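You operate a simulated robot arm through the tools that you are given. There is no shell and no other tool.

You are at the controls of a simulated robot arm. One attempt, no reset.

Task
Move the mug on to the coaster and wipe off the coffee stain.
Fine: damp the red cloth on the sponge first; leave it in the green tray. Set down upright: purple mug. What is to be rubbed or washed off counts as gone when no trace of it is left.

The check looks at the end state, three seconds after you hand in, the way a careful person would. Anything else that was tipped, shoved, dropped, spilled or broken makes it a failure. Flat cloth is picked up by pressing the open fingertips on it (5 to 10 N) and closing them slowly along it; thin cloth reads only 2 to 8 mm in the jaws.

Robot
A 7-joint arm with a two-finger parallel gripper, fixed in place. Base frame: the origin is on the floor under the middle of its stand, x ahead of it, y to its left, z up. Units: m, degrees, N and s.
It reaches about 0.91 m from its shoulder. Its first joint turns from -166.0 to 166.0 degrees. Payload 3.43 kg.
Tool frame: the origin (TCP) lies between the finger pads and is the grasp point; the fingertips stand 0.03 m ahead of it; z points along the fingers, y is the line along which they close. The gripper opens to 0.094 m. The fingers are 0.028 m wide and 0.01 m thick; the gripper's body (0.05 by 0.096 m) begins 0.055 m behind the TCP.
Orientation is that of the tool frame in the base frame, as a unit quaternion [x, y, z, w]. With the fingers straight down and closing along the base's y, the tool's x points along the base's -x, its y along +y and its z along -z.

Tools
- The arm moves only by the tool step_arm. Its argument "steps" is a list that holds one entry, the list of rows, each a list of 7 numbers: the finger opening in cm, from 0 to 9.4, then the shift along the tool's x, y, z in cm, then the turn, a rotation vector about the tool's x, y, z in degrees. In form: [[[fingers, tx, ty, tz, wx, wy, wz], ...]]. A call has 1 to 20 rows; each row is the pose to reach, as a shift and turn from the pose commanded when the call began, along the tool's axes at that moment. A row lasts 0.2 s, in which the tool goes at most 0.05 m and 8.6 degrees; a call with a longer step from one row to the next is refused whole, and so is a gripper value outside its range. Where a pose cannot be reached the arm comes as near as it can. A force on the tool above 40 N (or 10 N above the force at the start of the call, whichever is more), or a blocked arm, ends the call early, and 0.2 s more pass. The fingers move at their own pace (about 0.045 m/s each) and stop on an object; they squeeze with about 42 N. The grip force told is the motor's: it shows also when the fingers shut on nothing. Time passes only in rows, and 0.2 s behind the last, so rows that repeat a pose let the fingers close. It gives the time, the measured TCP pose, the force on the tool (base axes), the opening and the grip force at its end, in the units of the frame above (readings bear some noise), with the torque about the TCP (base axes, N m) and any sound that the robot's microphone picked up.
- Cameras (640 x 400 px; columns grow to the right, rows downward): "scene" is fixed at [0.3982, 0.5007, 1.3214]; the picture's right is [-0.84, -0.55, 0.00], its down [-0.54, 0.83, -0.17] and it looks along [0.10, -0.15, -0.98] (base axes); focal length 345 px, centre (320, 200). "wrist" rides on the gripper at [0.076, 0.014, -0.102] in the tool frame; the picture's right is [-0.18, 0.98, 0.00], its down [-0.75, -0.14, -0.64] and it looks along [-0.63, -0.12, 0.77] (tool axes); focal length 243 px, centre (320, 200). There is no depth. A picture from a camera that has moved, and an enlarged one, comes with that camera's place and axes in the base frame and with its lens.
- grab_frame(camera): a new picture of that camera. No time passes.
- raise_lower(by): slides the trunk up (or, below 0, down) by that many m; the arm rides with it, the base frame stays. It gives what a move gives, with no picture.
- close_up(camera, box): a new picture of the part [left, top, right, bottom] of that camera's present view, enlarged. No time passes.
- close_job(): hands the job in; it is judged then, once.

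Nothing tells you positions but the pictures and the camera data. Unless the task says otherwise, let go and move clear before handing in.

The tools are called after "Emit:" as name(argument=value, ...) on one line, values as JSON. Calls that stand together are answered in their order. step_arm: Moves the arm, as the interface text tells. Its arguments: {"type":"object","properties":{"steps":{"type":"array","items":{"type":"array","items":{"type":"array","items":{"type":"number"}}}}},"required":["steps"]} The other tools are called the same way: raise_lower (by) moves the trunk up or down; grab_frame (camera) takes a picture; close_up (camera, box) takes an enlarged picture of a part of a camera's view; close_job () hands the job in.

At the start:

```text
t: 0.0
tcp_pos: [0.3734, 0.3987, 1.0205]
tool_rot: [0.0, 1.0, 0.0, 0.0]
force: [-0.5, 0.2, 0.1]
moment: [0.01, 0.01, 0.0]
gripper_width: 0.0938
grasp_force: 0.0
trunk travel left (down, up): [-0.325, 0.285]
```

scene: 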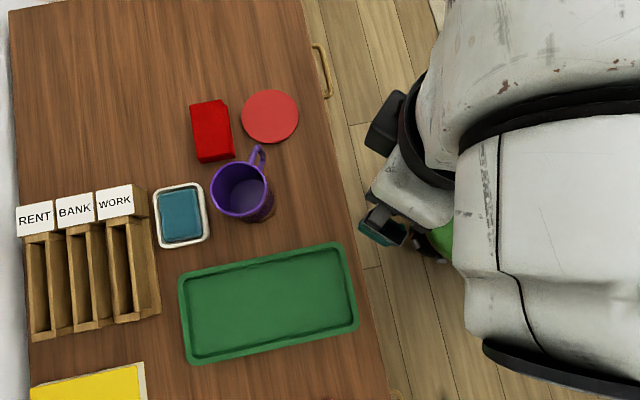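
wrist: 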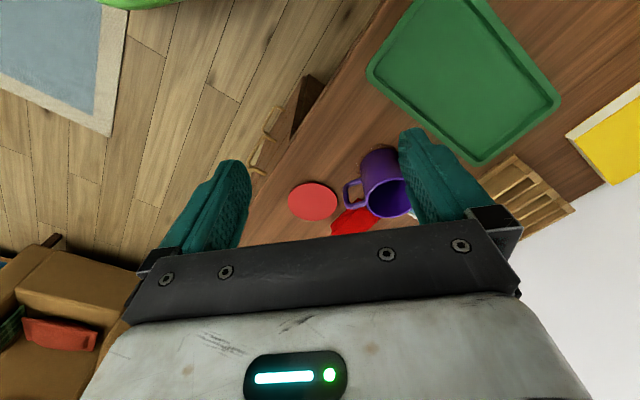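

I see a table with a purple mug, a red coaster (round), a red folded cloth, a sponge in a white dish, a green tray, and a letter rack; the stain seems to be beside or under the mug. I'll look closer before moving.

Emit:
close_up(camera="scene", box=[140, 70, 340, 240])

Emit:
close_up(camera="scene", box=[0, 180, 400, 400])

Emit:
close_up(camera="wrist", box=[260, 0, 640, 260])

```text
2.35 times, centred on (240, 155) of scene
camera zoom: at [0.3982, 0.5007, 1.3214], right [-0.84, -0.55, 0.0], down [-0.54, 0.83, -0.17], along [0.1, -0.15, -0.98], focal length 812 px, centre (508, 306)
```

zoom: 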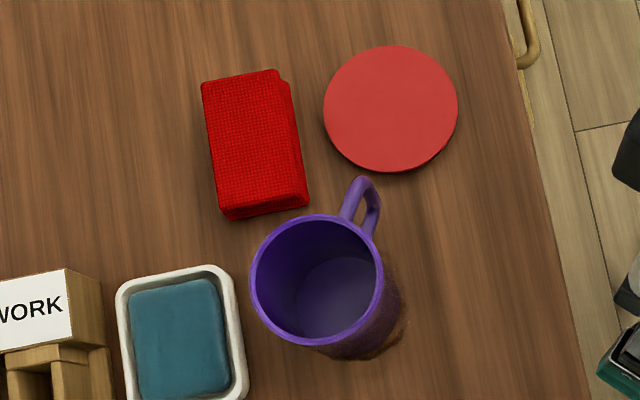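

```text
1.60 times, centred on (200, 290) of scene
camera zoom: at [0.3982, 0.5007, 1.3214], right [-0.84, -0.55, 0.0], down [-0.54, 0.83, -0.17], along [0.1, -0.15, -0.98], focal length 552 px, centre (512, 56)
```

zoom: 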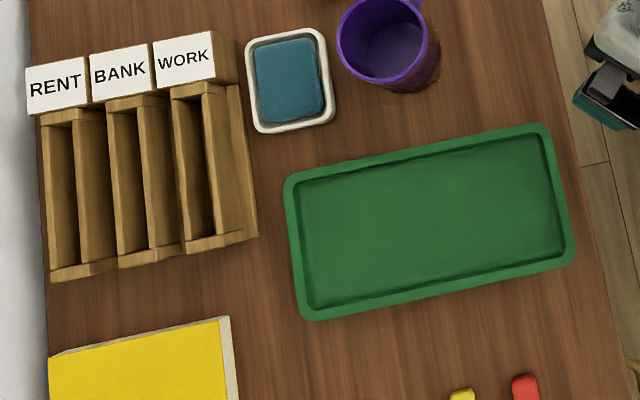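

```text
1.54 times, centred on (450, 130) of wrist
camera zoom: at [0.2972, 0.4117, 1.1236], right [0.18, 0.98, 0.0], down [0.75, -0.14, 0.64], along [0.63, -0.12, -0.77], focal length 373 px, centre (120, 308)
```

zoom: 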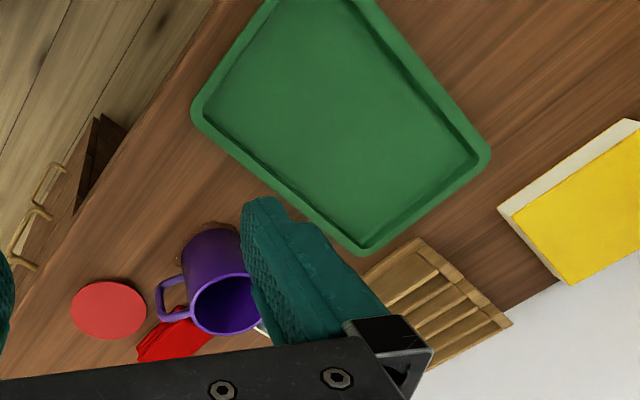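

Mug near (0.55, 0.48), coaster near (0.61, 0.34), table around z ≈ 0.74. Next I turn the hand so the fingers close along base x, clear of the mug's handle, and place the wrist camera to look at the mug.

Emit:
step_arm(steps=[[[9.4, -1.3, -0.9, 0.2, 0, 0, -8.2], [9.4, -2.6, -1.8, 0.4, 0, 0, -16.4], [9.4, -3.9, -2.7, 0.6, 0, 0, -24.6], [9.4, -5.3, -3.6, 0.8, 0, 0, -32.8], [9.4, -6.7, -4.5, 1.0, 0, 0, -41], [9.4, -8.0, -5.4, 1.2, 0, 0, -49.2], [9.4, -9.4, -6.3, 1.4, 0, 0, -57.4], [9.4, -10.7, -7.2, 1.6, 0, 0, -65.6], [9.4, -12.0, -8.1, 1.8, 0, 0, -73.8], [9.4, -13.4, -9.0, 2.0, 0, 0, -82], [9.4, -14.7, -9.9, 2.0, 0, 0, -90], [9.4, -14.7, -9.9, 2.0, 0, 0, -90]]])

Emit:
grab_frame(camera="wrist")

Emit:
grab_frame(camera="scene")

```text
t: 2.6
tcp_pos: [0.5229, 0.2987, 1.0004]
tool_rot: [0.708, -0.707, 0.0, 0.0]
force: [-0.9, 0.9, -0.4]
moment: [-0.02, 0.0, 0.0]
gripper_width: 0.0938
grasp_force: 0.0
trunk travel left (down, up): [-0.325, 0.285]
```

```text
taken
camera wrist: at [0.5072, 0.2215, 1.1038], right [-0.98, 0.18, 0.0], down [0.14, 0.75, 0.64], along [0.12, 0.63, -0.77], focal length 243 px, centre (320, 200)
```

wrist: 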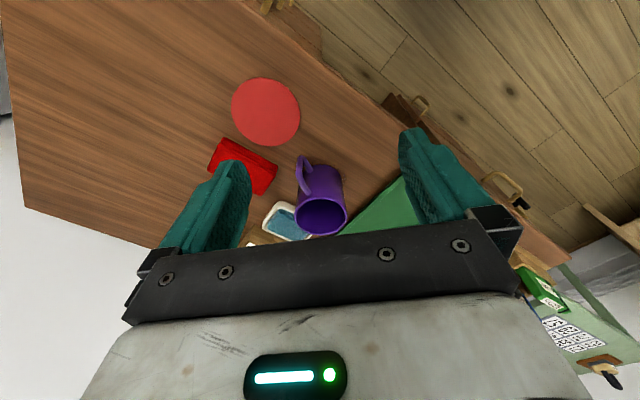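

```text
taken
```

scene: 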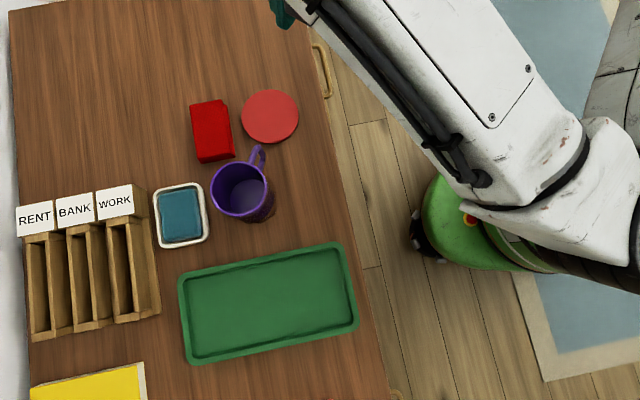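

The hand turned fine and the coaster fixes consistently at about (0.610, 0.337). I'll zoom on the mug from here.

Emit:
close_up(camera="wrist", box=[200, 60, 400, 250])

```text
2.11 times, centred on (300, 155) of wrist
camera zoom: at [0.5072, 0.2215, 1.1038], right [-0.98, 0.18, 0.0], down [0.14, 0.75, 0.64], along [0.12, 0.63, -0.77], focal length 511 px, centre (362, 295)
```

zoom: 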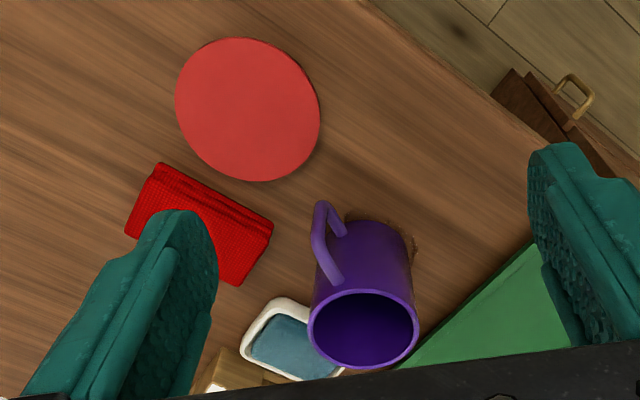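

The mug's rim sits at about (0.554, 0.479, z 0.829) with an 82 mm diameter, so it fits in the jaws with about 5 mm of play each side. I'll move above it and check alignment.

Emit:
step_arm(steps=[[[9.4, -4, -0.7, 0, 0, 0, 0], [9.4, -8, -1.4, 0, 0, 0, 0], [9.4, -12, -2.1, 0, 0, 0, 0], [9.4, -15.5, -2.8, 0, 0, 0, 0], [9.4, -18.0, -3.25, 0, 0, 0, 0], [9.4, -18.0, -3.25, 3, 0, 0, 0], [9.4, -18.0, -3.25, 6, 0, 0, 0], [9.4, -18.0, -3.25, 9, 0, 0, 0], [9.4, -18.0, -3.25, 11.5, 0, 0, 0], [9.4, -18.0, -3.25, 12, 0, 0, 0], [9.4, -18.0, -3.25, 12, 0, 0, 0]]])

Emit:
grab_frame(camera="wrist")

Emit:
grab_frame(camera="scene")

```text
t: 5.0
tcp_pos: [0.5531, 0.4802, 0.8782]
tool_rot: [-0.707, 0.707, 0.0, 0.0]
force: [-0.5, -0.4, 0.2]
moment: [0.05, 0.0, 0.0]
gripper_width: 0.094
grasp_force: 0.0
trunk travel left (down, up): [-0.325, 0.285]
```

```text
taken
camera wrist: at [0.5379, 0.4026, 0.9816], right [-0.98, 0.18, 0.0], down [0.14, 0.75, 0.64], along [0.12, 0.63, -0.77], focal length 243 px, centre (320, 200)
```

wrist: 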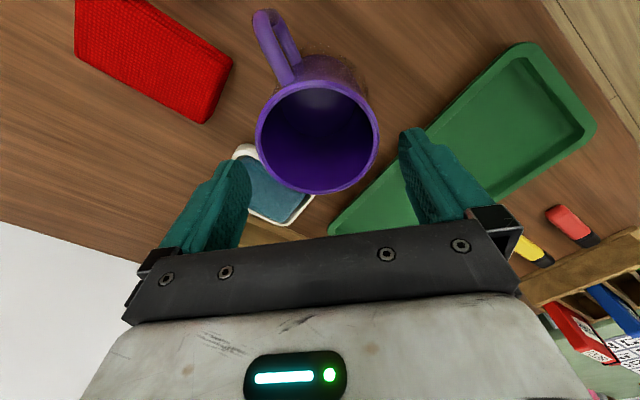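

```text
taken
```

scene: 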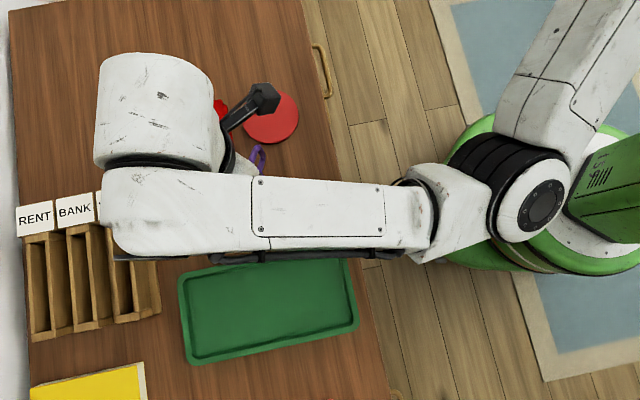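

The mug is centred under the open jaws to within about 1 mm. I'll descend to about 4 cm below the rim and close.

Emit:
step_arm(steps=[[[9.4, 0, 0, 2, 0, 0, 0], [9.4, 0, 0, 4, 0, 0, 0], [9.4, 0, 0, 5.5, 0, 0, 0], [9.4, 0, 0, 7, 0, 0, 0], [9.4, 0, 0, 8.2, 0, 0, 0], [9.4, 0, 0, 8.8, 0, 0, 0], [9.4, 0, 0, 8.8, 0, 0, 0]]])

Emit:
grab_frame(camera="wrist")

```text
t: 6.6
tcp_pos: [0.5534, 0.4801, 0.793]
tool_rot: [-0.707, 0.707, -0.001, 0.0]
force: [-0.1, -0.3, -0.3]
moment: [0.0, 0.0, 0.0]
gripper_width: 0.0939
grasp_force: 0.0
trunk travel left (down, up): [-0.325, 0.285]
```

```text
taken
camera wrist: at [0.5387, 0.4031, 0.8955], right [-0.98, 0.18, 0.0], down [0.14, 0.75, 0.64], along [0.12, 0.63, -0.77], focal length 243 px, centre (320, 200)
```

wrist: 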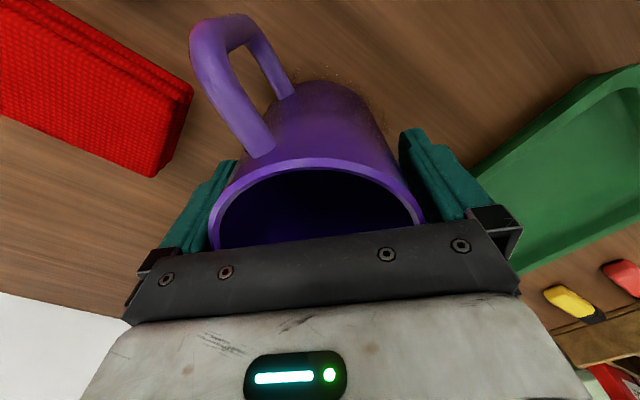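

The fingers straddle the mug cleanly. Closing now.

Emit:
step_arm(steps=[[[9.0, 0, 0, 0, 0, 0, 0], [8.6, 0, 0, 0, 0, 0, 0], [8.2, 0, 0, 0, 0, 0, 0], [7.8, 0, 0, 0, 0, 0, 0], [7.2, 0, 0, 0, 0, 0, 0], [6.5, 0, 0, 0, 0, 0, 0], [6.5, 0, 0, 0, 0, 0, 0]]])

```text
t: 8.2
tcp_pos: [0.5533, 0.4804, 0.7919]
tool_rot: [-0.707, 0.707, 0.001, 0.0]
force: [-1.1, 0.6, 0.3]
moment: [-0.05, 0.04, -0.06]
gripper_width: 0.0809
grasp_force: 41.8
trunk travel left (down, up): [-0.325, 0.285]
```

Grip holds at 81 mm with 42 N. I'll lift straight up 7 cm, carry to above the coaster, and check.

Emit:
step_arm(steps=[[[6.5, 0, 0, -0.8, 0, 0, 0], [6.5, 0, 0, -2.2, 0, 0, 0], [6.5, 0, 0, -4, 0, 0, 0], [6.5, 0, 0, -6, 0, 0, 0], [6.5, 0, 0, -7, 0, 0, 0], [6.5, 2, -0.8, -7, 0, 0, 0], [6.5, 4.5, -1.8, -7, 0, 0, 0], [6.5, 7, -2.8, -7, 0, 0, 0], [6.5, 9.5, -3.8, -7, 0, 0, 0], [6.5, 12, -4.8, -7, 0, 0, 0], [6.5, 13.7, -5.5, -7, 0, 0, 0], [6.5, 14.3, -5.7, -7, 0, 0, 0], [6.5, 14.3, -5.7, -7, 0, 0, 0]]])

Emit:
grab_frame(camera="wrist")

Emit:
grab_frame(camera="scene")

```text
t: 11.0
tcp_pos: [0.6109, 0.3356, 0.8631]
tool_rot: [0.707, -0.707, 0.001, 0.0]
force: [-0.2, -0.1, -2.6]
moment: [0.02, 0.02, -0.01]
gripper_width: 0.0802
grasp_force: 42.0
trunk travel left (down, up): [-0.325, 0.285]
```

```text
taken
camera wrist: at [0.5962, 0.259, 0.9659], right [-0.98, 0.18, 0.0], down [0.14, 0.75, 0.64], along [0.12, 0.63, -0.77], focal length 243 px, centre (320, 200)
```

wrist: 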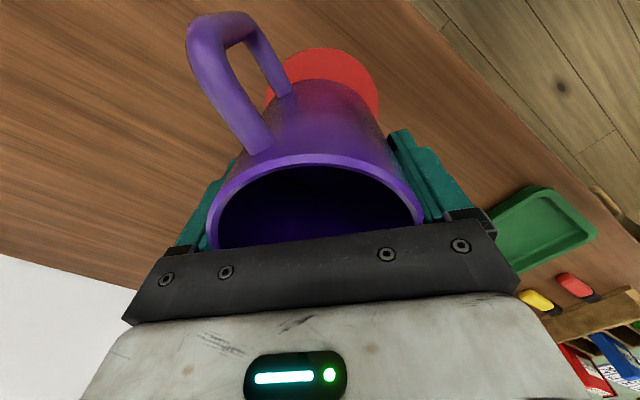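

```text
taken
```

scene: 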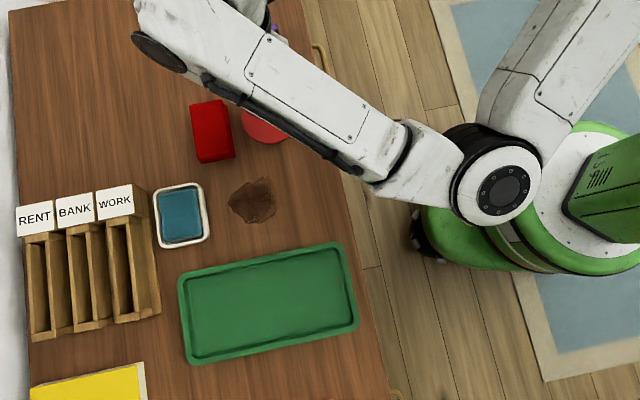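

The stain is now exposed at roughly scene pixel (252, 201), and the mug is over the coaster within about 4 mm. I'll lower it carefully toward contact.

Emit:
step_arm(steps=[[[6.5, -0.1, 0.1, 1.5, 0, 0, 0], [6.5, -0.2, 0.2, 3, 0, 0, 0], [6.5, -0.2, 0.2, 4.5, 0, 0, 0], [6.5, -0.2, 0.2, 5.5, 0, 0, 0], [6.5, -0.2, 0.2, 5.9, 0, 0, 0], [6.5, -0.2, 0.2, 5.9, 0, 0, 0]]])

Emit:
close_up(camera="wrist", box=[180, 0, 440, 170])

```text
t: 12.4
tcp_pos: [0.6088, 0.3384, 0.8034]
tool_rot: [-0.707, 0.707, 0.0, 0.0]
force: [0.9, 0.5, -0.4]
moment: [-0.09, 0.06, -0.02]
gripper_width: 0.0802
grasp_force: 42.2
trunk travel left (down, up): [-0.325, 0.285]
```

```text
2.35 times, centred on (310, 85) of wrist
camera zoom: at [0.5937, 0.2605, 0.9065], right [-0.98, 0.18, 0.0], down [0.14, 0.75, 0.64], along [0.12, 0.63, -0.77], focal length 571 px, centre (344, 471)
```

zoom: 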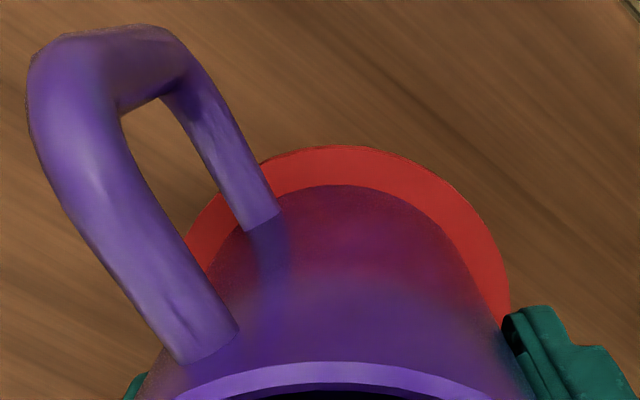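

The mug is centred over the coaster with an even red rim showing. I'll ease down in 1 mm steps.

Emit:
step_arm(steps=[[[6.5, 0, 0, 0.1, 0, 0, 0], [6.5, 0, 0, 0.2, 0, 0, 0], [6.5, 0, 0, 0.3, 0, 0, 0], [6.5, 0, 0, 0.3, 0, 0, 0]]])

```text
t: 13.4
tcp_pos: [0.6083, 0.3382, 0.8013]
tool_rot: [0.708, -0.706, 0.001, -0.002]
force: [2.6, 0.8, 29.0]
moment: [-0.12, -0.06, -0.19]
gripper_width: 0.0803
grasp_force: 42.1
trunk travel left (down, up): [-0.325, 0.285]
```

Contact is made (29 N). I'll back off 2 mm to relieve the push, then open.

Emit:
step_arm(steps=[[[6.5, 0, 0, -0.1, 0, 0, 0], [6.5, 0, 0, -0.2, 0, 0, 0], [6.5, 0, 0, -0.2, 0, 0, 0]]])

```text
t: 14.2
tcp_pos: [0.6094, 0.337, 0.8024]
tool_rot: [0.708, -0.706, -0.001, 0.0]
force: [0.2, 5.4, 9.6]
moment: [0.24, -0.08, 0.04]
gripper_width: 0.0799
grasp_force: 42.3
trunk travel left (down, up): [-0.325, 0.285]
```

Emit:
step_arm(steps=[[[6.5, 0, 0, -0.05, 0, 0, 0], [8.2, 0, 0, -0.05, 0, 0, 0], [8.6, 0, 0, -0.05, 0, 0, 0], [9.0, 0, 0, -0.05, 0, 0, 0], [9.4, 0, 0, -0.05, 0, 0, 0], [9.4, 0, 0, -0.05, 0, 0, 0]]])

Emit:
grab_frame(camera="wrist")

```text
t: 15.6
tcp_pos: [0.6087, 0.3371, 0.8034]
tool_rot: [0.707, -0.707, 0.0, 0.0]
force: [0.2, -0.3, 0.1]
moment: [0.02, 0.0, -0.03]
gripper_width: 0.0942
grasp_force: 0.0
trunk travel left (down, up): [-0.325, 0.285]
```

```text
taken
camera wrist: at [0.5941, 0.2609, 0.9064], right [-0.98, 0.18, 0.0], down [0.14, 0.75, 0.64], along [0.12, 0.63, -0.77], focal length 243 px, centre (320, 200)
```

wrist: 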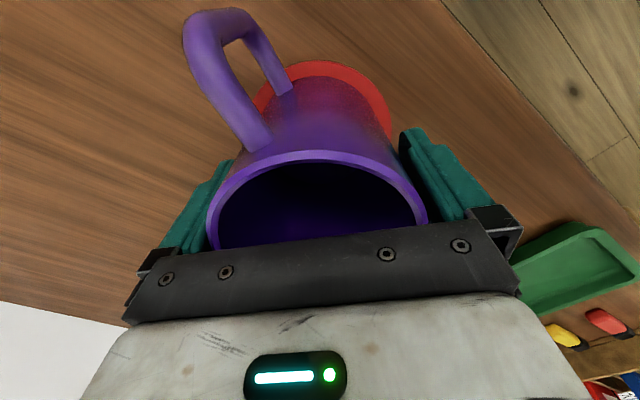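

Mug is standing upright on the coaster and released. I'll rise straight up clear of it, then look at the cloth, sponge and stain.

Emit:
step_arm(steps=[[[9.4, 0, 0, -1.5, 0, 0, 0], [9.4, 0, 0, -3.5, 0, 0, 0], [9.4, 0, 0, -6, 0, 0, 0], [9.4, 0, 0, -9, 0, 0, 0], [9.4, 0, 0, -12, 0, 0, 0], [9.4, 0, 0, -15, 0, 0, 0], [9.4, 0, 0, -17, 0, 0, 0], [9.4, -1, -3, -17, 0, 0, 0], [9.4, -2, -6, -17, 0, 0, 0], [9.4, -2, -6, -17, 0, 0, 0]]])

Emit:
grab_frame(camera="wrist")

Emit:
grab_frame(camera="scene")

```text
t: 17.8
tcp_pos: [0.6687, 0.3577, 0.9729]
tool_rot: [0.707, -0.707, 0.0, 0.0]
force: [0.4, -0.8, 0.1]
moment: [0.01, -0.02, -0.04]
gripper_width: 0.094
grasp_force: 0.1
trunk travel left (down, up): [-0.325, 0.285]
```

```text
taken
camera wrist: at [0.6534, 0.2816, 1.0765], right [-0.98, 0.18, 0.0], down [0.14, 0.75, 0.64], along [0.12, 0.63, -0.77], focal length 243 px, centre (320, 200)
```

wrist: 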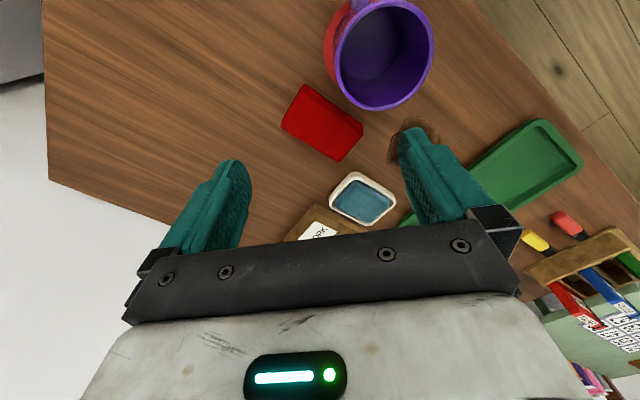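

```text
taken
```

scene: 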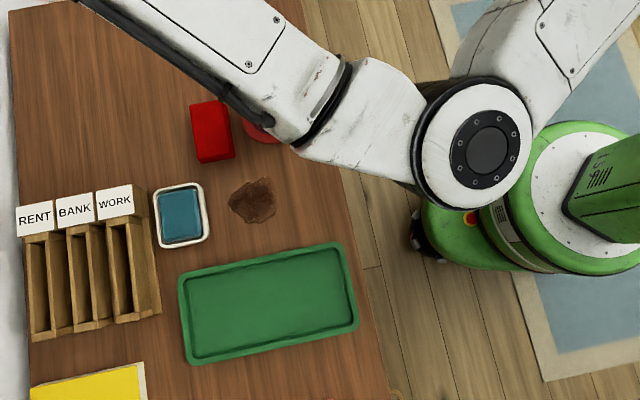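

Emit:
close_up(camera="wrist", box=[250, 40, 450, 230])

Emit:
close_up(camera="scene", box=[140, 80, 300, 260])

```text
2.11 times, centred on (350, 135) of wrist
camera zoom: at [0.6534, 0.2816, 1.0765], right [-0.98, 0.18, 0.0], down [0.14, 0.75, 0.64], along [0.12, 0.63, -0.77], focal length 511 px, centre (257, 337)
```

zoom: 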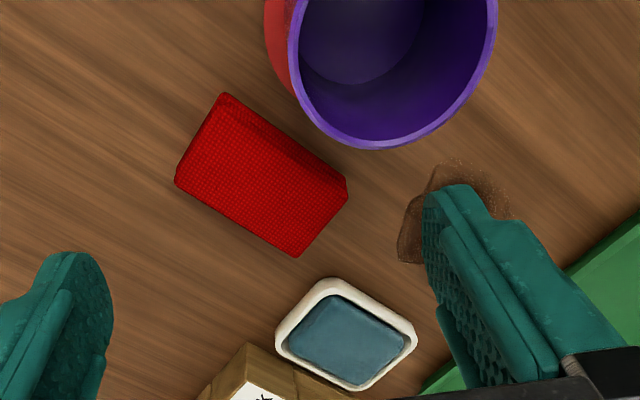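

```text
2.22 times, centred on (220, 170) of scene
camera zoom: at [0.3982, 0.5007, 1.3214], right [-0.84, -0.55, 0.0], down [-0.54, 0.83, -0.17], along [0.1, -0.15, -0.98], focal length 767 px, centre (542, 267)
```

zoom: 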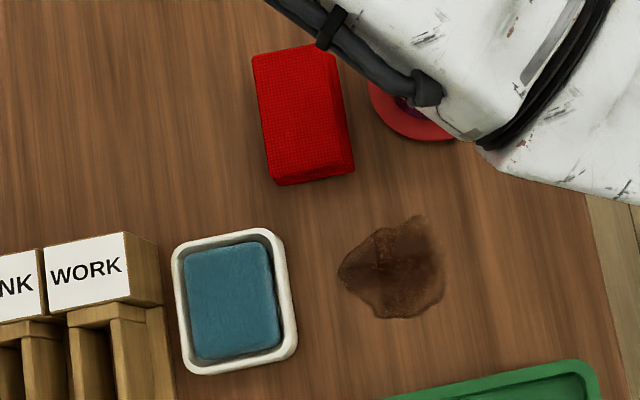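

I'll zoom tightly on the cloth from both cameras to measure its size, height and heading.

Emit:
close_up(camera="scene", box=[180, 90, 250, 170])

Emit:
close_up(camera="wrist", box=[270, 70, 380, 170])

```text
5.00 times, centred on (215, 130) of scene
camera zoom: at [0.3982, 0.5007, 1.3214], right [-0.84, -0.55, 0.0], down [-0.54, 0.83, -0.17], along [0.1, -0.15, -0.98], focal length 1726 px, centre (845, 550)
```

zoom: 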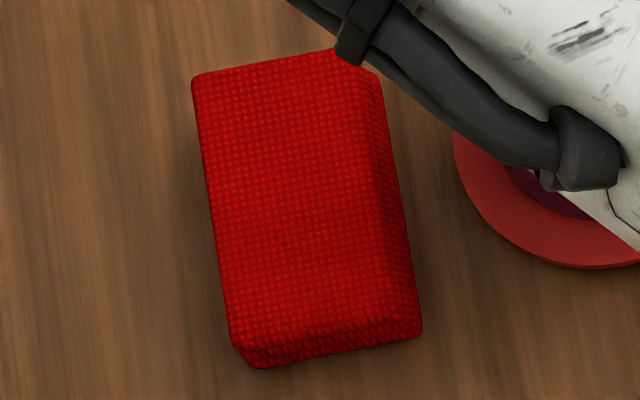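

```text
4.00 times, centred on (325, 120) of wrist
camera zoom: at [0.6534, 0.2816, 1.0765], right [-0.98, 0.18, 0.0], down [0.14, 0.75, 0.64], along [0.12, 0.63, -0.77], focal length 970 px, centre (300, 520)
```

zoom: 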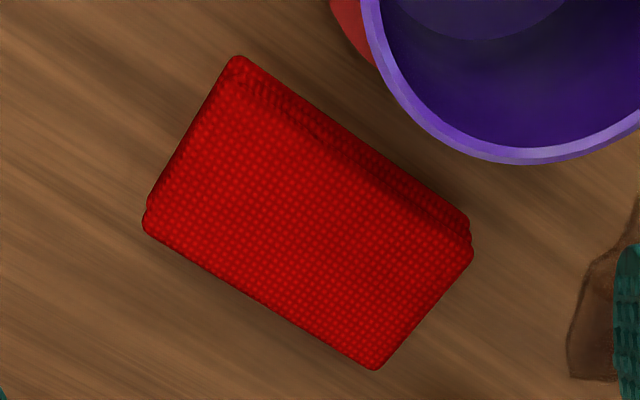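

The cloth is a folded pad about 98 × 57 mm, 2.5–3 cm thick, centred near (0.675, 0.416) with its short side along 45°; the stain spans about x 0.512–0.586, y 0.433–0.510, and the sponge top is near (0.630, 0.563, 0.755). I'll turn the hand to close across the short side, with the jaws only 7.5 cm open to stay clear of the mug, and stop above it.

Emit:
step_arm(steps=[[[8.5, -1, -0.1, 0, 0, 0, -7.4], [7.5, -2, -0.2, 0, 0, 0, -14.8], [7.5, -3, -0.3, 0, 0, 0, -22.2], [7.5, -4, -0.4, 0, 0, 0, -29.6], [7.5, -5, -0.5, 0, 0, 0, -37], [7.5, -5.85, -0.6, 0, 0, 0, -44], [7.5, -5.85, -0.6, 3, 0, 0, -44], [7.5, -5.85, -0.6, 6, 0, 0, -44], [7.5, -5.85, -0.6, 8, 0, 0, -44], [7.5, -5.85, -0.6, 8, 0, 0, -44]]])

Emit:
grab_frame(camera="wrist")

Emit:
grab_frame(camera="scene")

```text
t: 20.0
tcp_pos: [0.6769, 0.4174, 0.8925]
tool_rot: [0.92, -0.391, 0.0, 0.0]
force: [0.9, -0.4, 1.0]
moment: [0.02, 0.0, -0.02]
gripper_width: 0.0751
grasp_force: 0.1
trunk travel left (down, up): [-0.325, 0.285]
```

```text
taken
camera wrist: at [0.7174, 0.3516, 0.9958], right [-0.83, -0.55, 0.0], down [-0.42, 0.64, 0.64], along [-0.35, 0.54, -0.77], focal length 243 px, centre (320, 200)
```

wrist: 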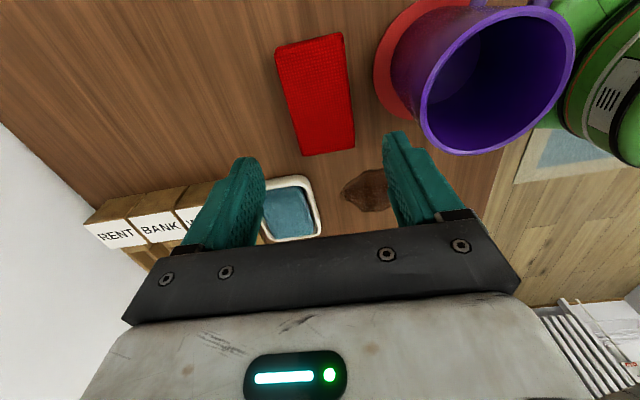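

```text
taken
```

scene: 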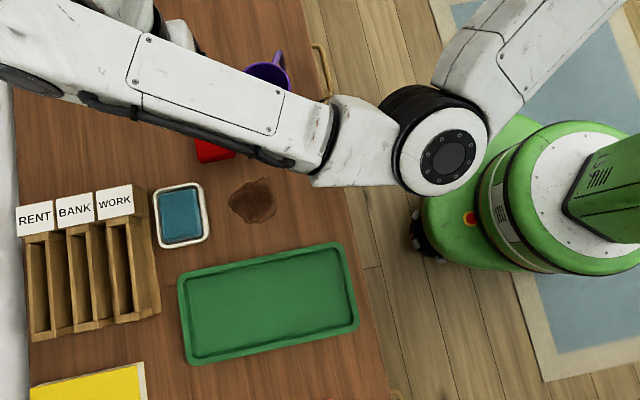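

The orientation reached. Zooming on the cloth from this pose to check alignment.

Emit:
close_up(camera="wrist", box=[240, 10, 440, 180])

Emit:
close_up(camera="scene", box=[145, 170, 285, 260])

```text
2.35 times, centred on (340, 95) of wrist
camera zoom: at [0.7174, 0.3516, 0.9958], right [-0.83, -0.55, 0.0], down [-0.42, 0.64, 0.64], along [-0.35, 0.54, -0.77], focal length 571 px, centre (273, 447)
```

zoom: 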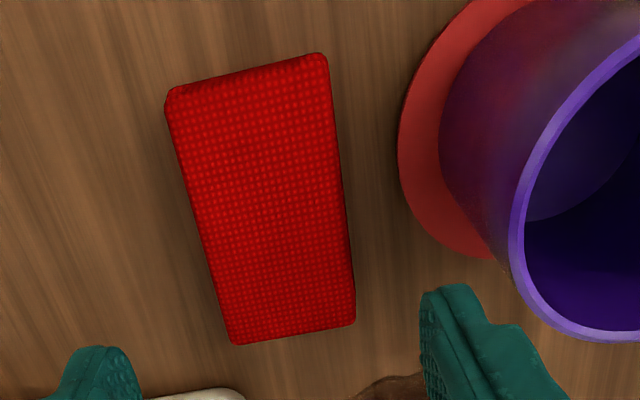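

```text
4.44 times, centred on (215, 215) of scene
camera zoom: at [0.3982, 0.5007, 1.3214], right [-0.84, -0.55, 0.0], down [-0.54, 0.83, -0.17], along [0.1, -0.15, -0.98], focal length 1534 px, centre (787, 133)
```

zoom: 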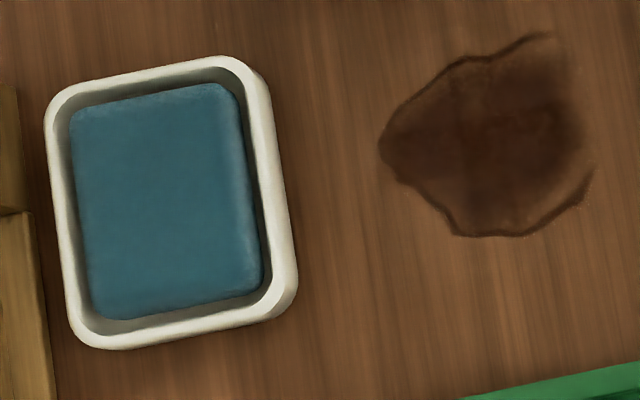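

Cloth centre (0.675, 0.417) lies right under the jaws and is aligned within a degree; the mug clears the near finger by ~14 mm. Descending to grip the pad low.

Emit:
step_arm(steps=[[[7.5, 0, -0.15, 2.5, 0, 0, 0], [7.5, 0, -0.15, 5, 0, 0, 0], [7.5, 0, -0.15, 7.5, 0, 0, 0], [7.5, 0, -0.15, 9.5, 0, 0, 0], [7.5, 0, -0.15, 10.8, 0, 0, 0], [7.5, 0, -0.15, 10.8, 0, 0, 0]]])

Emit:
grab_frame(camera="wrist")

```text
t: 21.4
tcp_pos: [0.6771, 0.4179, 0.7874]
tool_rot: [0.92, -0.391, 0.0, 0.0]
force: [0.7, 0.2, -0.5]
moment: [-0.02, -0.02, 0.02]
gripper_width: 0.0749
grasp_force: 0.2
trunk travel left (down, up): [-0.325, 0.285]
```

```text
taken
camera wrist: at [0.7183, 0.3519, 0.8885], right [-0.83, -0.55, 0.0], down [-0.42, 0.64, 0.64], along [-0.35, 0.54, -0.77], focal length 243 px, centre (320, 200)
```

wrist: 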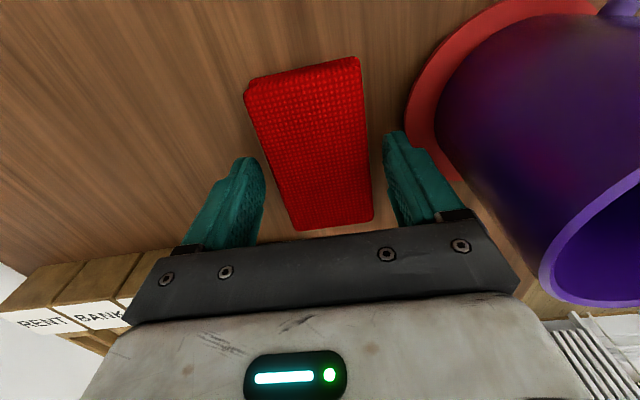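

Fingers straddle the cloth with room to spare. I'll go down 12 mm more and close slowly.

Emit:
step_arm(steps=[[[7.5, 0, 0, 0.6, 0, 0, 0], [7.5, 0, 0, 1.1, 0, 0, 0], [7.5, 0, 0, 1.1, 0, 0, 0], [7.0, 0, 0, 1.1, 0, 0, 0], [6.5, 0, 0, 1.1, 0, 0, 0], [6.0, 0, 0, 1.1, 0, 0, 0], [5.5, 0, 0, 1.1, 0, 0, 0], [5.0, 0, 0, 1.1, 0, 0, 0], [5.0, 0, 0, 1.1, 0, 0, 0]]])

Emit:
grab_frame(camera="wrist")

```text
t: 23.4
tcp_pos: [0.6767, 0.4179, 0.7742]
tool_rot: [0.92, -0.391, 0.001, 0.0]
force: [0.8, 0.0, 3.6]
moment: [-0.02, -0.04, 0.13]
gripper_width: 0.0611
grasp_force: 42.2
trunk travel left (down, up): [-0.325, 0.285]
```

```text
taken
camera wrist: at [0.7179, 0.3519, 0.8778], right [-0.83, -0.55, 0.0], down [-0.42, 0.64, 0.64], along [-0.35, 0.54, -0.77], focal length 243 px, centre (320, 200)
```

wrist: 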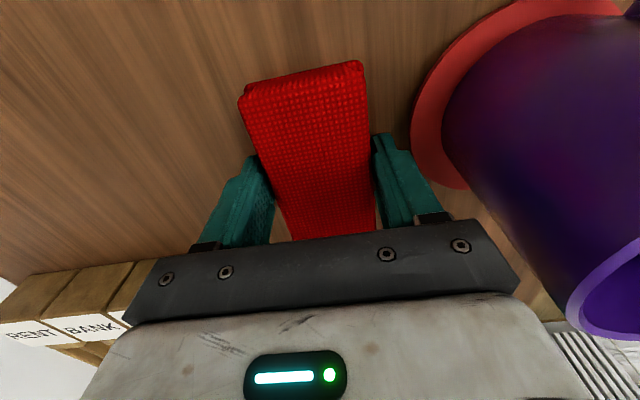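

The pad is held at 61 mm wide with 42 N. I'll lift it straight up, then move above the stain area to look at the sponge dish from the side.

Emit:
step_arm(steps=[[[5.0, 0, 0, -1, 0, 0, 0], [5.0, 0, 0, -2.5, 0, 0, 0], [5.0, 0, 0, -5, 0, 0, 0], [5.0, 0, 0, -8, 0, 0, 0], [5.0, 0, 0, -11, 0, 0, 0], [5.0, 0, 0, -13, 0, 0, 0], [5.0, 0, 0, -13, 0, 0, 0]]])

Emit:
grab_frame(camera="wrist")

Emit:
grab_frame(camera="scene")

```text
t: 25.0
tcp_pos: [0.675, 0.4161, 0.9042]
tool_rot: [0.92, -0.391, 0.0, 0.0]
force: [0.0, -0.9, -0.3]
moment: [0.0, -0.01, 0.0]
gripper_width: 0.0609
grasp_force: 42.5
trunk travel left (down, up): [-0.325, 0.285]
```

```text
taken
camera wrist: at [0.7174, 0.3505, 1.0064], right [-0.83, -0.55, 0.0], down [-0.42, 0.64, 0.64], along [-0.35, 0.54, -0.77], focal length 243 px, centre (320, 200)
```

wrist: 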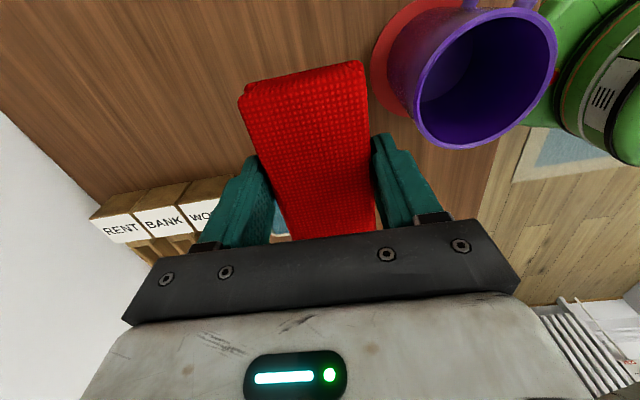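

```text
taken
```

scene: 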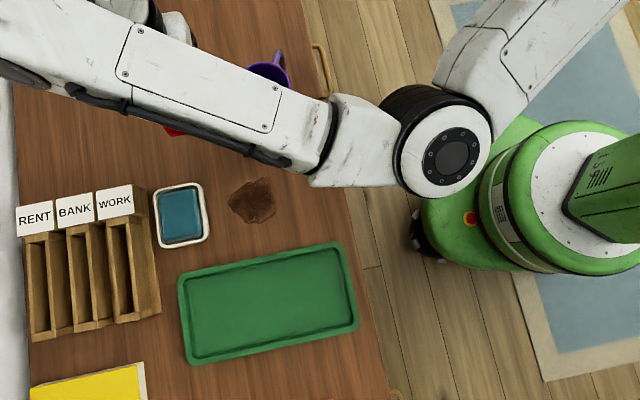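

The pad came up cleanly. Moving sideways over the stain so the dish shows at the left of the wrist view.

Emit:
step_arm(steps=[[[5.0, -2.5, 0.9, 0, 0, 0, 0], [5.0, -5.5, 2.0, 0, 0, 0, 0], [5.0, -8.5, 3.1, 0, 0, 0, 0], [5.0, -11.5, 4.3, 0, 0, 0, 0], [5.0, -14.5, 5.4, 0, 0, 0, 0], [5.0, -16.1, 6.0, 0, 0, 0, 0], [5.0, -16.1, 6.0, 0, 0, 0, 0]]])

Emit:
grab_frame(camera="wrist")

Emit:
close_up(camera="wrist", box=[60, 0, 260, 190])

Emit:
grab_frame(camera="scene")

```text
t: 26.6
tcp_pos: [0.5197, 0.4916, 0.9024]
tool_rot: [0.92, -0.392, 0.0, 0.0]
force: [1.1, 0.6, -0.5]
moment: [0.01, 0.03, -0.01]
gripper_width: 0.061
grasp_force: 41.5
trunk travel left (down, up): [-0.325, 0.285]
```

```text
taken
camera wrist: at [0.5619, 0.4262, 1.0048], right [-0.83, -0.55, 0.0], down [-0.42, 0.64, 0.64], along [-0.35, 0.54, -0.77], focal length 243 px, centre (320, 200)
```

wrist: 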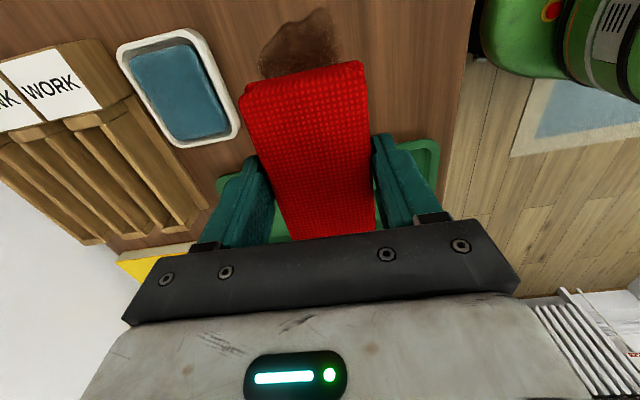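

```text
2.11 times, centred on (160, 95) of wrist
camera zoom: at [0.5619, 0.4262, 1.0048], right [-0.83, -0.55, 0.0], down [-0.42, 0.64, 0.64], along [-0.35, 0.54, -0.77], focal length 511 px, centre (657, 421)
```

zoom: 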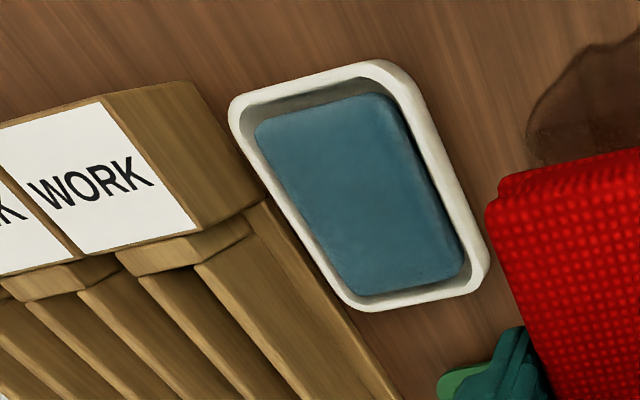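

```text
taken
```

scene: 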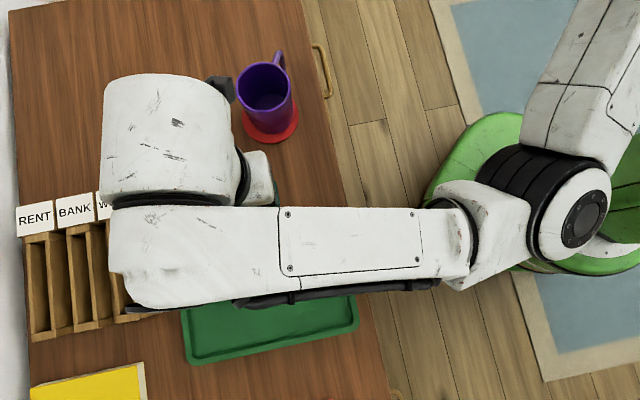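

The mug sits well on the coaster. The sponge centre is about (0.635, 0.565), its top (z ≈ 0.753) about level with the dish rim, and the rack beside it tops out near 0.80, so I'll approach from above and press gently.

Emit:
step_arm(steps=[[[5.0, 0.5, -2.5, 0, 0, 0, 0], [5.0, 1.1, -5.5, 0, 0, 0, 0], [5.0, 1.7, -8.5, 0, 0, 0, 0], [5.0, 2.3, -11.5, 0, 0, 0, 0], [5.0, 2.7, -13.4, 0, 0, 0, 0], [5.0, 2.7, -13.4, 0, 0, 0, 0], [5.0, 2.7, -13.4, 3, 0, 0, 0], [5.0, 2.7, -13.4, 6, 0, 0, 0], [5.0, 2.7, -13.4, 8, 0, 0, 0], [5.0, 2.7, -13.4, 8, 0, 0, 0]]])

Emit:
grab_frame(camera="wrist")

Emit:
grab_frame(camera="scene")

```text
t: 28.8
tcp_pos: [0.6348, 0.566, 0.8229]
tool_rot: [0.92, -0.391, 0.0, 0.0]
force: [-0.2, -0.5, -0.4]
moment: [-0.01, 0.0, -0.04]
gripper_width: 0.0608
grasp_force: 42.0
trunk travel left (down, up): [-0.325, 0.285]
```

```text
taken
camera wrist: at [0.6779, 0.501, 0.9265], right [-0.83, -0.55, 0.0], down [-0.42, 0.64, 0.64], along [-0.35, 0.54, -0.77], focal length 243 px, centre (320, 200)
```

wrist: 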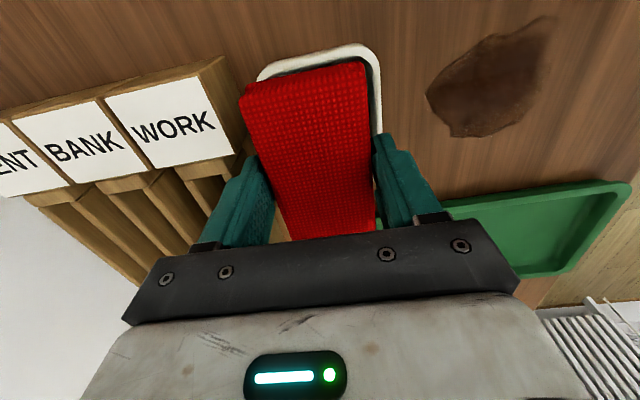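

```text
taken
```

scene: 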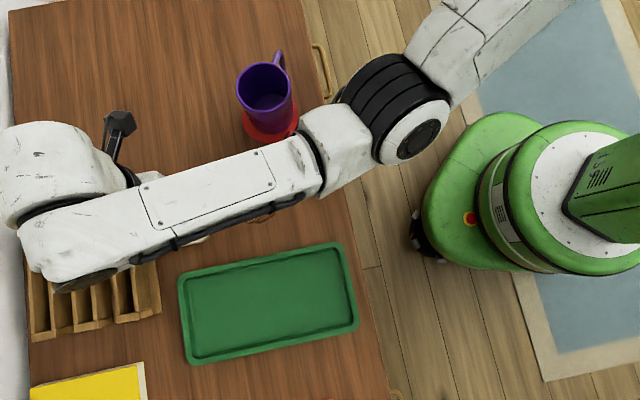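

The pad is lined up over the sponge and clear of the rack. Lowering to just above contact, then in small steps.

Emit:
step_arm(steps=[[[5.0, 0, 0, 1.2, 0, 0, 0], [5.0, 0, 0, 2.2, 0, 0, 0], [5.0, 0, 0, 2.5, 0, 0, 0], [5.0, 0, 0, 2.7, 0, 0, 0], [5.0, 0, 0, 2.7, 0, 0, 0]]])

```text
t: 29.8
tcp_pos: [0.6361, 0.5678, 0.8036]
tool_rot: [0.921, -0.39, 0.001, -0.004]
force: [-3.1, -3.5, 15.8]
moment: [-0.55, 0.37, 0.04]
gripper_width: 0.0608
grasp_force: 42.4
trunk travel left (down, up): [-0.325, 0.285]
stopped in row 4: the force on the tool passed its limit at 43 N (the readings are from after the stop); the commanded pose is now the measured one
```

It touched earlier than expected (TCP ≈ 0.80). Let me look before doing anything else.

Emit:
grab_frame(camera="wrist")

Emit:
close_up(camera="wrist", box=[210, 20, 430, 220])

Emit:
close_up(camera="scene", box=[120, 150, 300, 270])

```text
taken
camera wrist: at [0.6776, 0.5009, 0.9067], right [-0.83, -0.55, -0.01], down [-0.43, 0.64, 0.64], along [-0.35, 0.54, -0.77], focal length 243 px, centre (320, 200)
```

wrist: 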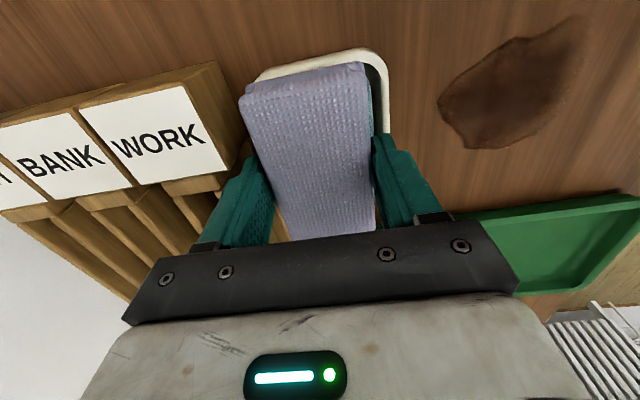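

```text
2.00 times, centred on (320, 120) of wrist
camera zoom: at [0.6776, 0.5009, 0.9067], right [-0.83, -0.55, -0.01], down [-0.43, 0.64, 0.64], along [-0.35, 0.54, -0.77], focal length 485 px, centre (320, 360)
```

zoom: 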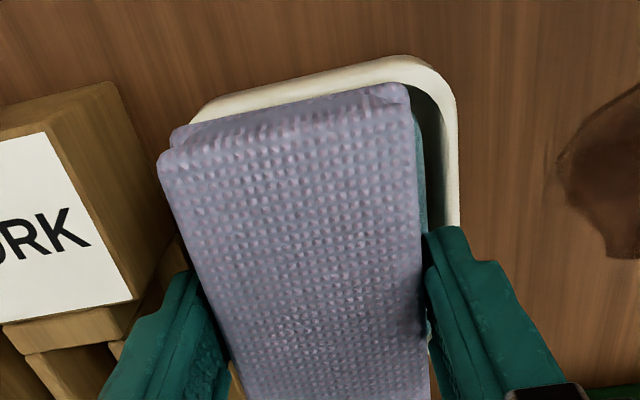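

```text
3.33 times, centred on (210, 210) of scene
camera zoom: at [0.3982, 0.5007, 1.3214], right [-0.84, -0.55, 0.0], down [-0.54, 0.83, -0.17], along [0.1, -0.15, -0.98], focal length 1151 px, centre (687, 167)
```

zoom: 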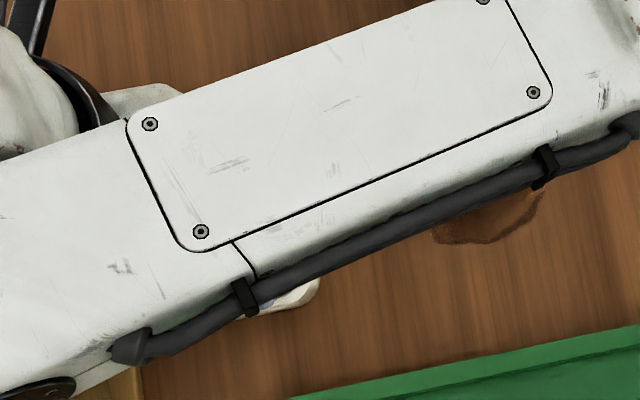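

The cloth changed colour on the sponge (red to lavender), so it has taken up water. I'll lift straight up and check the dish hasn't moved.

Emit:
step_arm(steps=[[[5.0, 0, 0, -0.5, 0, 0, 0], [5.0, 0, 0, -1.5, 0, 0, 0], [5.0, 0, 0, -3.5, 0, 0, 0], [5.0, 0, 0, -6, 0, 0, 0], [5.0, 0, 0, -8.5, 0, 0, 0], [5.0, 0, 0, -8.5, 0, 0, 0]]])

Emit:
grab_frame(camera="wrist")

```text
t: 31.2
tcp_pos: [0.6366, 0.5672, 0.8864]
tool_rot: [0.921, -0.39, 0.001, -0.002]
force: [0.0, 0.3, -0.6]
moment: [0.02, 0.0, 0.01]
gripper_width: 0.0608
grasp_force: 42.0
trunk travel left (down, up): [-0.325, 0.285]
```

```text
taken
camera wrist: at [0.6779, 0.5016, 0.9894], right [-0.83, -0.55, -0.01], down [-0.42, 0.64, 0.64], along [-0.35, 0.54, -0.77], focal length 243 px, centre (320, 200)
```

wrist: 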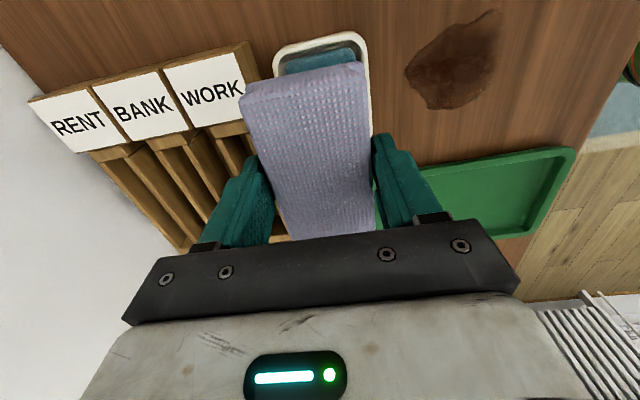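

Dish and rack look undisturbed. I'll carry the damp cloth over the stain (centre ≈ 0.549, 0.474), correcting the small tilt, and lower to just above the table.

Emit:
step_arm(steps=[[[5.0, 0.2, 2.5, 0, 0, 0, 0], [5.0, 0.35, 6, 0, -0.2, 0, 0], [5.0, 0.5, 9.5, 0, -0.4, 0, 0], [5.0, 0.67, 12.74, 0, -0.4, 0, 0], [5.0, 0.67, 12.74, 3, -0.4, 0, 0], [5.0, 0.67, 12.74, 6, -0.4, 0, 0], [5.0, 0.67, 12.74, 8.5, -0.4, 0, 0], [5.0, 0.67, 12.74, 9.5, -0.4, 0, 0], [5.0, 0.67, 12.74, 9.5, -0.4, 0, 0]]])

Emit:
grab_frame(camera="wrist")

Emit:
grab_frame(camera="scene")

```text
t: 33.2
tcp_pos: [0.5482, 0.4736, 0.7922]
tool_rot: [0.921, -0.391, -0.001, 0.001]
force: [-0.3, -0.4, -0.5]
moment: [0.03, -0.02, 0.03]
gripper_width: 0.061
grasp_force: 42.1
trunk travel left (down, up): [-0.325, 0.285]
```

```text
taken
camera wrist: at [0.5901, 0.408, 0.894], right [-0.83, -0.55, 0.0], down [-0.42, 0.64, 0.64], along [-0.35, 0.54, -0.77], focal length 243 px, centre (320, 200)
```

wrist: 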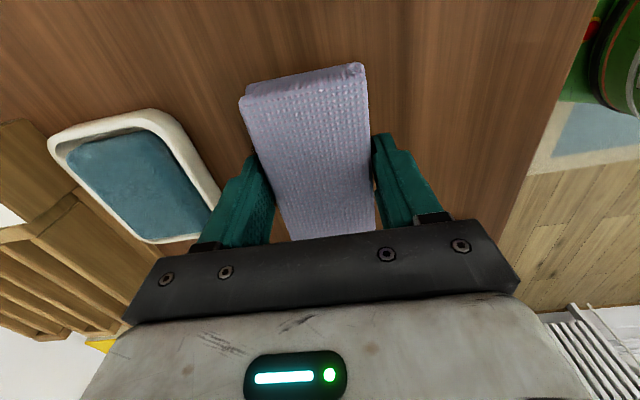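

```text
taken
```

scene: 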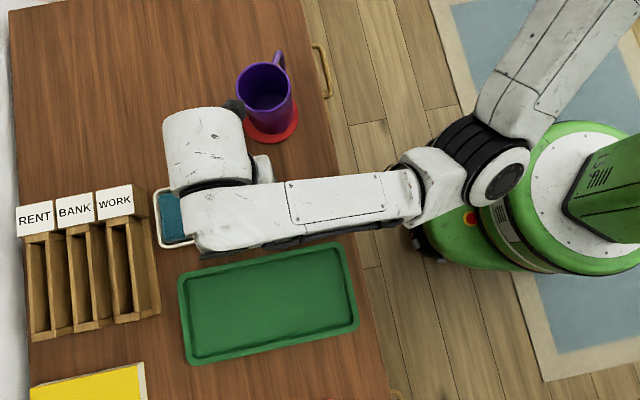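

The pad covers the stain. Lowering in small steps to feel for contact.

Emit:
step_arm(steps=[[[5.0, 0, 0, 0.5, 0, 0, 0], [5.0, 0, 0, 0.9, 0, 0, 0], [5.0, 0, 0, 1.2, 0, 0, 0], [5.0, 0, 0, 1.4, 0, 0, 0], [5.0, 0, 0, 1.4, 0, 0, 0]]])

```text
t: 34.4
tcp_pos: [0.5495, 0.4729, 0.7761]
tool_rot: [0.92, -0.391, -0.001, 0.001]
force: [0.1, 0.4, -1.1]
moment: [0.02, -0.01, 0.02]
gripper_width: 0.0608
grasp_force: 42.6
trunk travel left (down, up): [-0.325, 0.285]
```

Emit:
step_arm(steps=[[[5.0, 0, 0, 0.1, 0, 0, 0], [5.0, 0, 0, 0.2, 0, 0, 0], [5.0, 0, 0, 0.3, 0, 0, 0], [5.0, 0, 0, 0.3, 0, 0, 0]]])

```text
t: 35.4
tcp_pos: [0.55, 0.4738, 0.7746]
tool_rot: [0.921, -0.39, 0.0, 0.0]
force: [-0.5, 0.9, 6.7]
moment: [0.05, -0.22, 0.0]
gripper_width: 0.0606
grasp_force: 41.9
trunk travel left (down, up): [-0.325, 0.285]
```

Light contact at 7 N. I'll press slightly more and wipe in overlapping strokes across the stain, keeping clear of the dish.

Emit:
step_arm(steps=[[[5.0, 0, 0.7, 0.05, 0, 0, 0], [5.0, 0, 1.5, 0.05, 0, 0, 0], [5.0, 0, 2.3, 0.05, 0, 0, 0], [5.0, 0, 1.3, 0.05, 0, 0, 0], [5.0, 0, 0.3, 0.05, 0, 0, 0], [5.0, 0, -0.8, 0.05, 0, 0, 0], [5.0, 0, -1.8, 0.05, 0, 0, 0], [5.0, 0, -2.5, 0.05, 0, 0, 0], [5.0, 0, -1.5, 0.05, 0, 0, 0], [5.0, 0.7, -0.3, 0.05, 0, 0, 0], [5.0, 1.4, 0.9, 0.05, 0, 0, 0], [5.0, 1.4, 2.2, 0.05, 0, 0, 0], [5.0, 1.4, 1.2, 0.05, 0, 0, 0], [5.0, 1.4, 0.2, 0.05, 0, 0, 0], [5.0, 1.4, -0.9, 0.05, 0, 0, 0], [5.0, 1.4, -1.9, 0.05, 0, 0, 0], [5.0, 1.4, -2.5, 0.05, 0, 0, 0], [5.0, 0.7, -1.5, 0.05, 0, 0, 0], [5.0, 0, -0.3, 0.05, 0, 0, 0], [5.0, 0, 0, 0.05, 0, 0, 0]]])

Emit:
grab_frame(camera="wrist")

Emit:
close_up(camera="scene", box=[140, 70, 360, 260])

```text
t: 39.6
tcp_pos: [0.5485, 0.4737, 0.7747]
tool_rot: [0.921, -0.39, 0.0, -0.002]
force: [13.9, 8.5, 30.9]
moment: [0.31, -0.61, 0.0]
gripper_width: 0.061
grasp_force: 42.4
trunk travel left (down, up): [-0.325, 0.285]
```

```text
taken
camera wrist: at [0.591, 0.4084, 0.8771], right [-0.83, -0.55, 0.0], down [-0.42, 0.64, 0.64], along [-0.35, 0.54, -0.77], focal length 243 px, centre (320, 200)
```

wrist: 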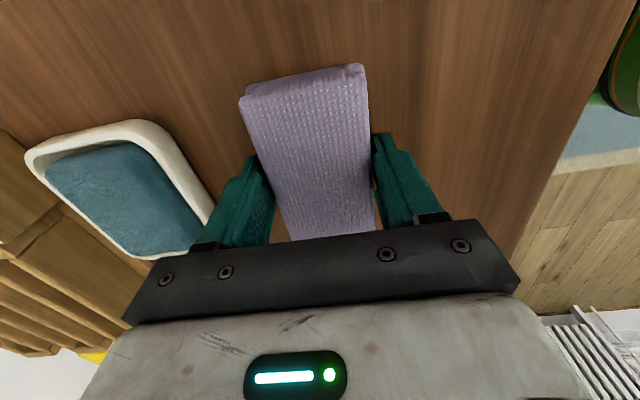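

```text
2.11 times, centred on (250, 165) of scene
camera zoom: at [0.3982, 0.5007, 1.3214], right [-0.84, -0.55, 0.0], down [-0.54, 0.83, -0.17], along [0.1, -0.15, -0.98], focal length 727 px, centre (467, 274)
```

zoom: 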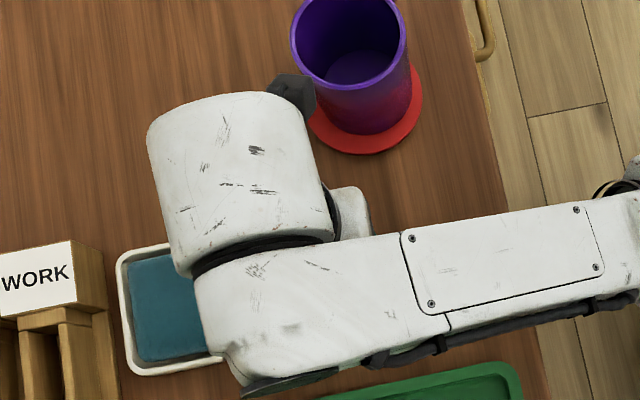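

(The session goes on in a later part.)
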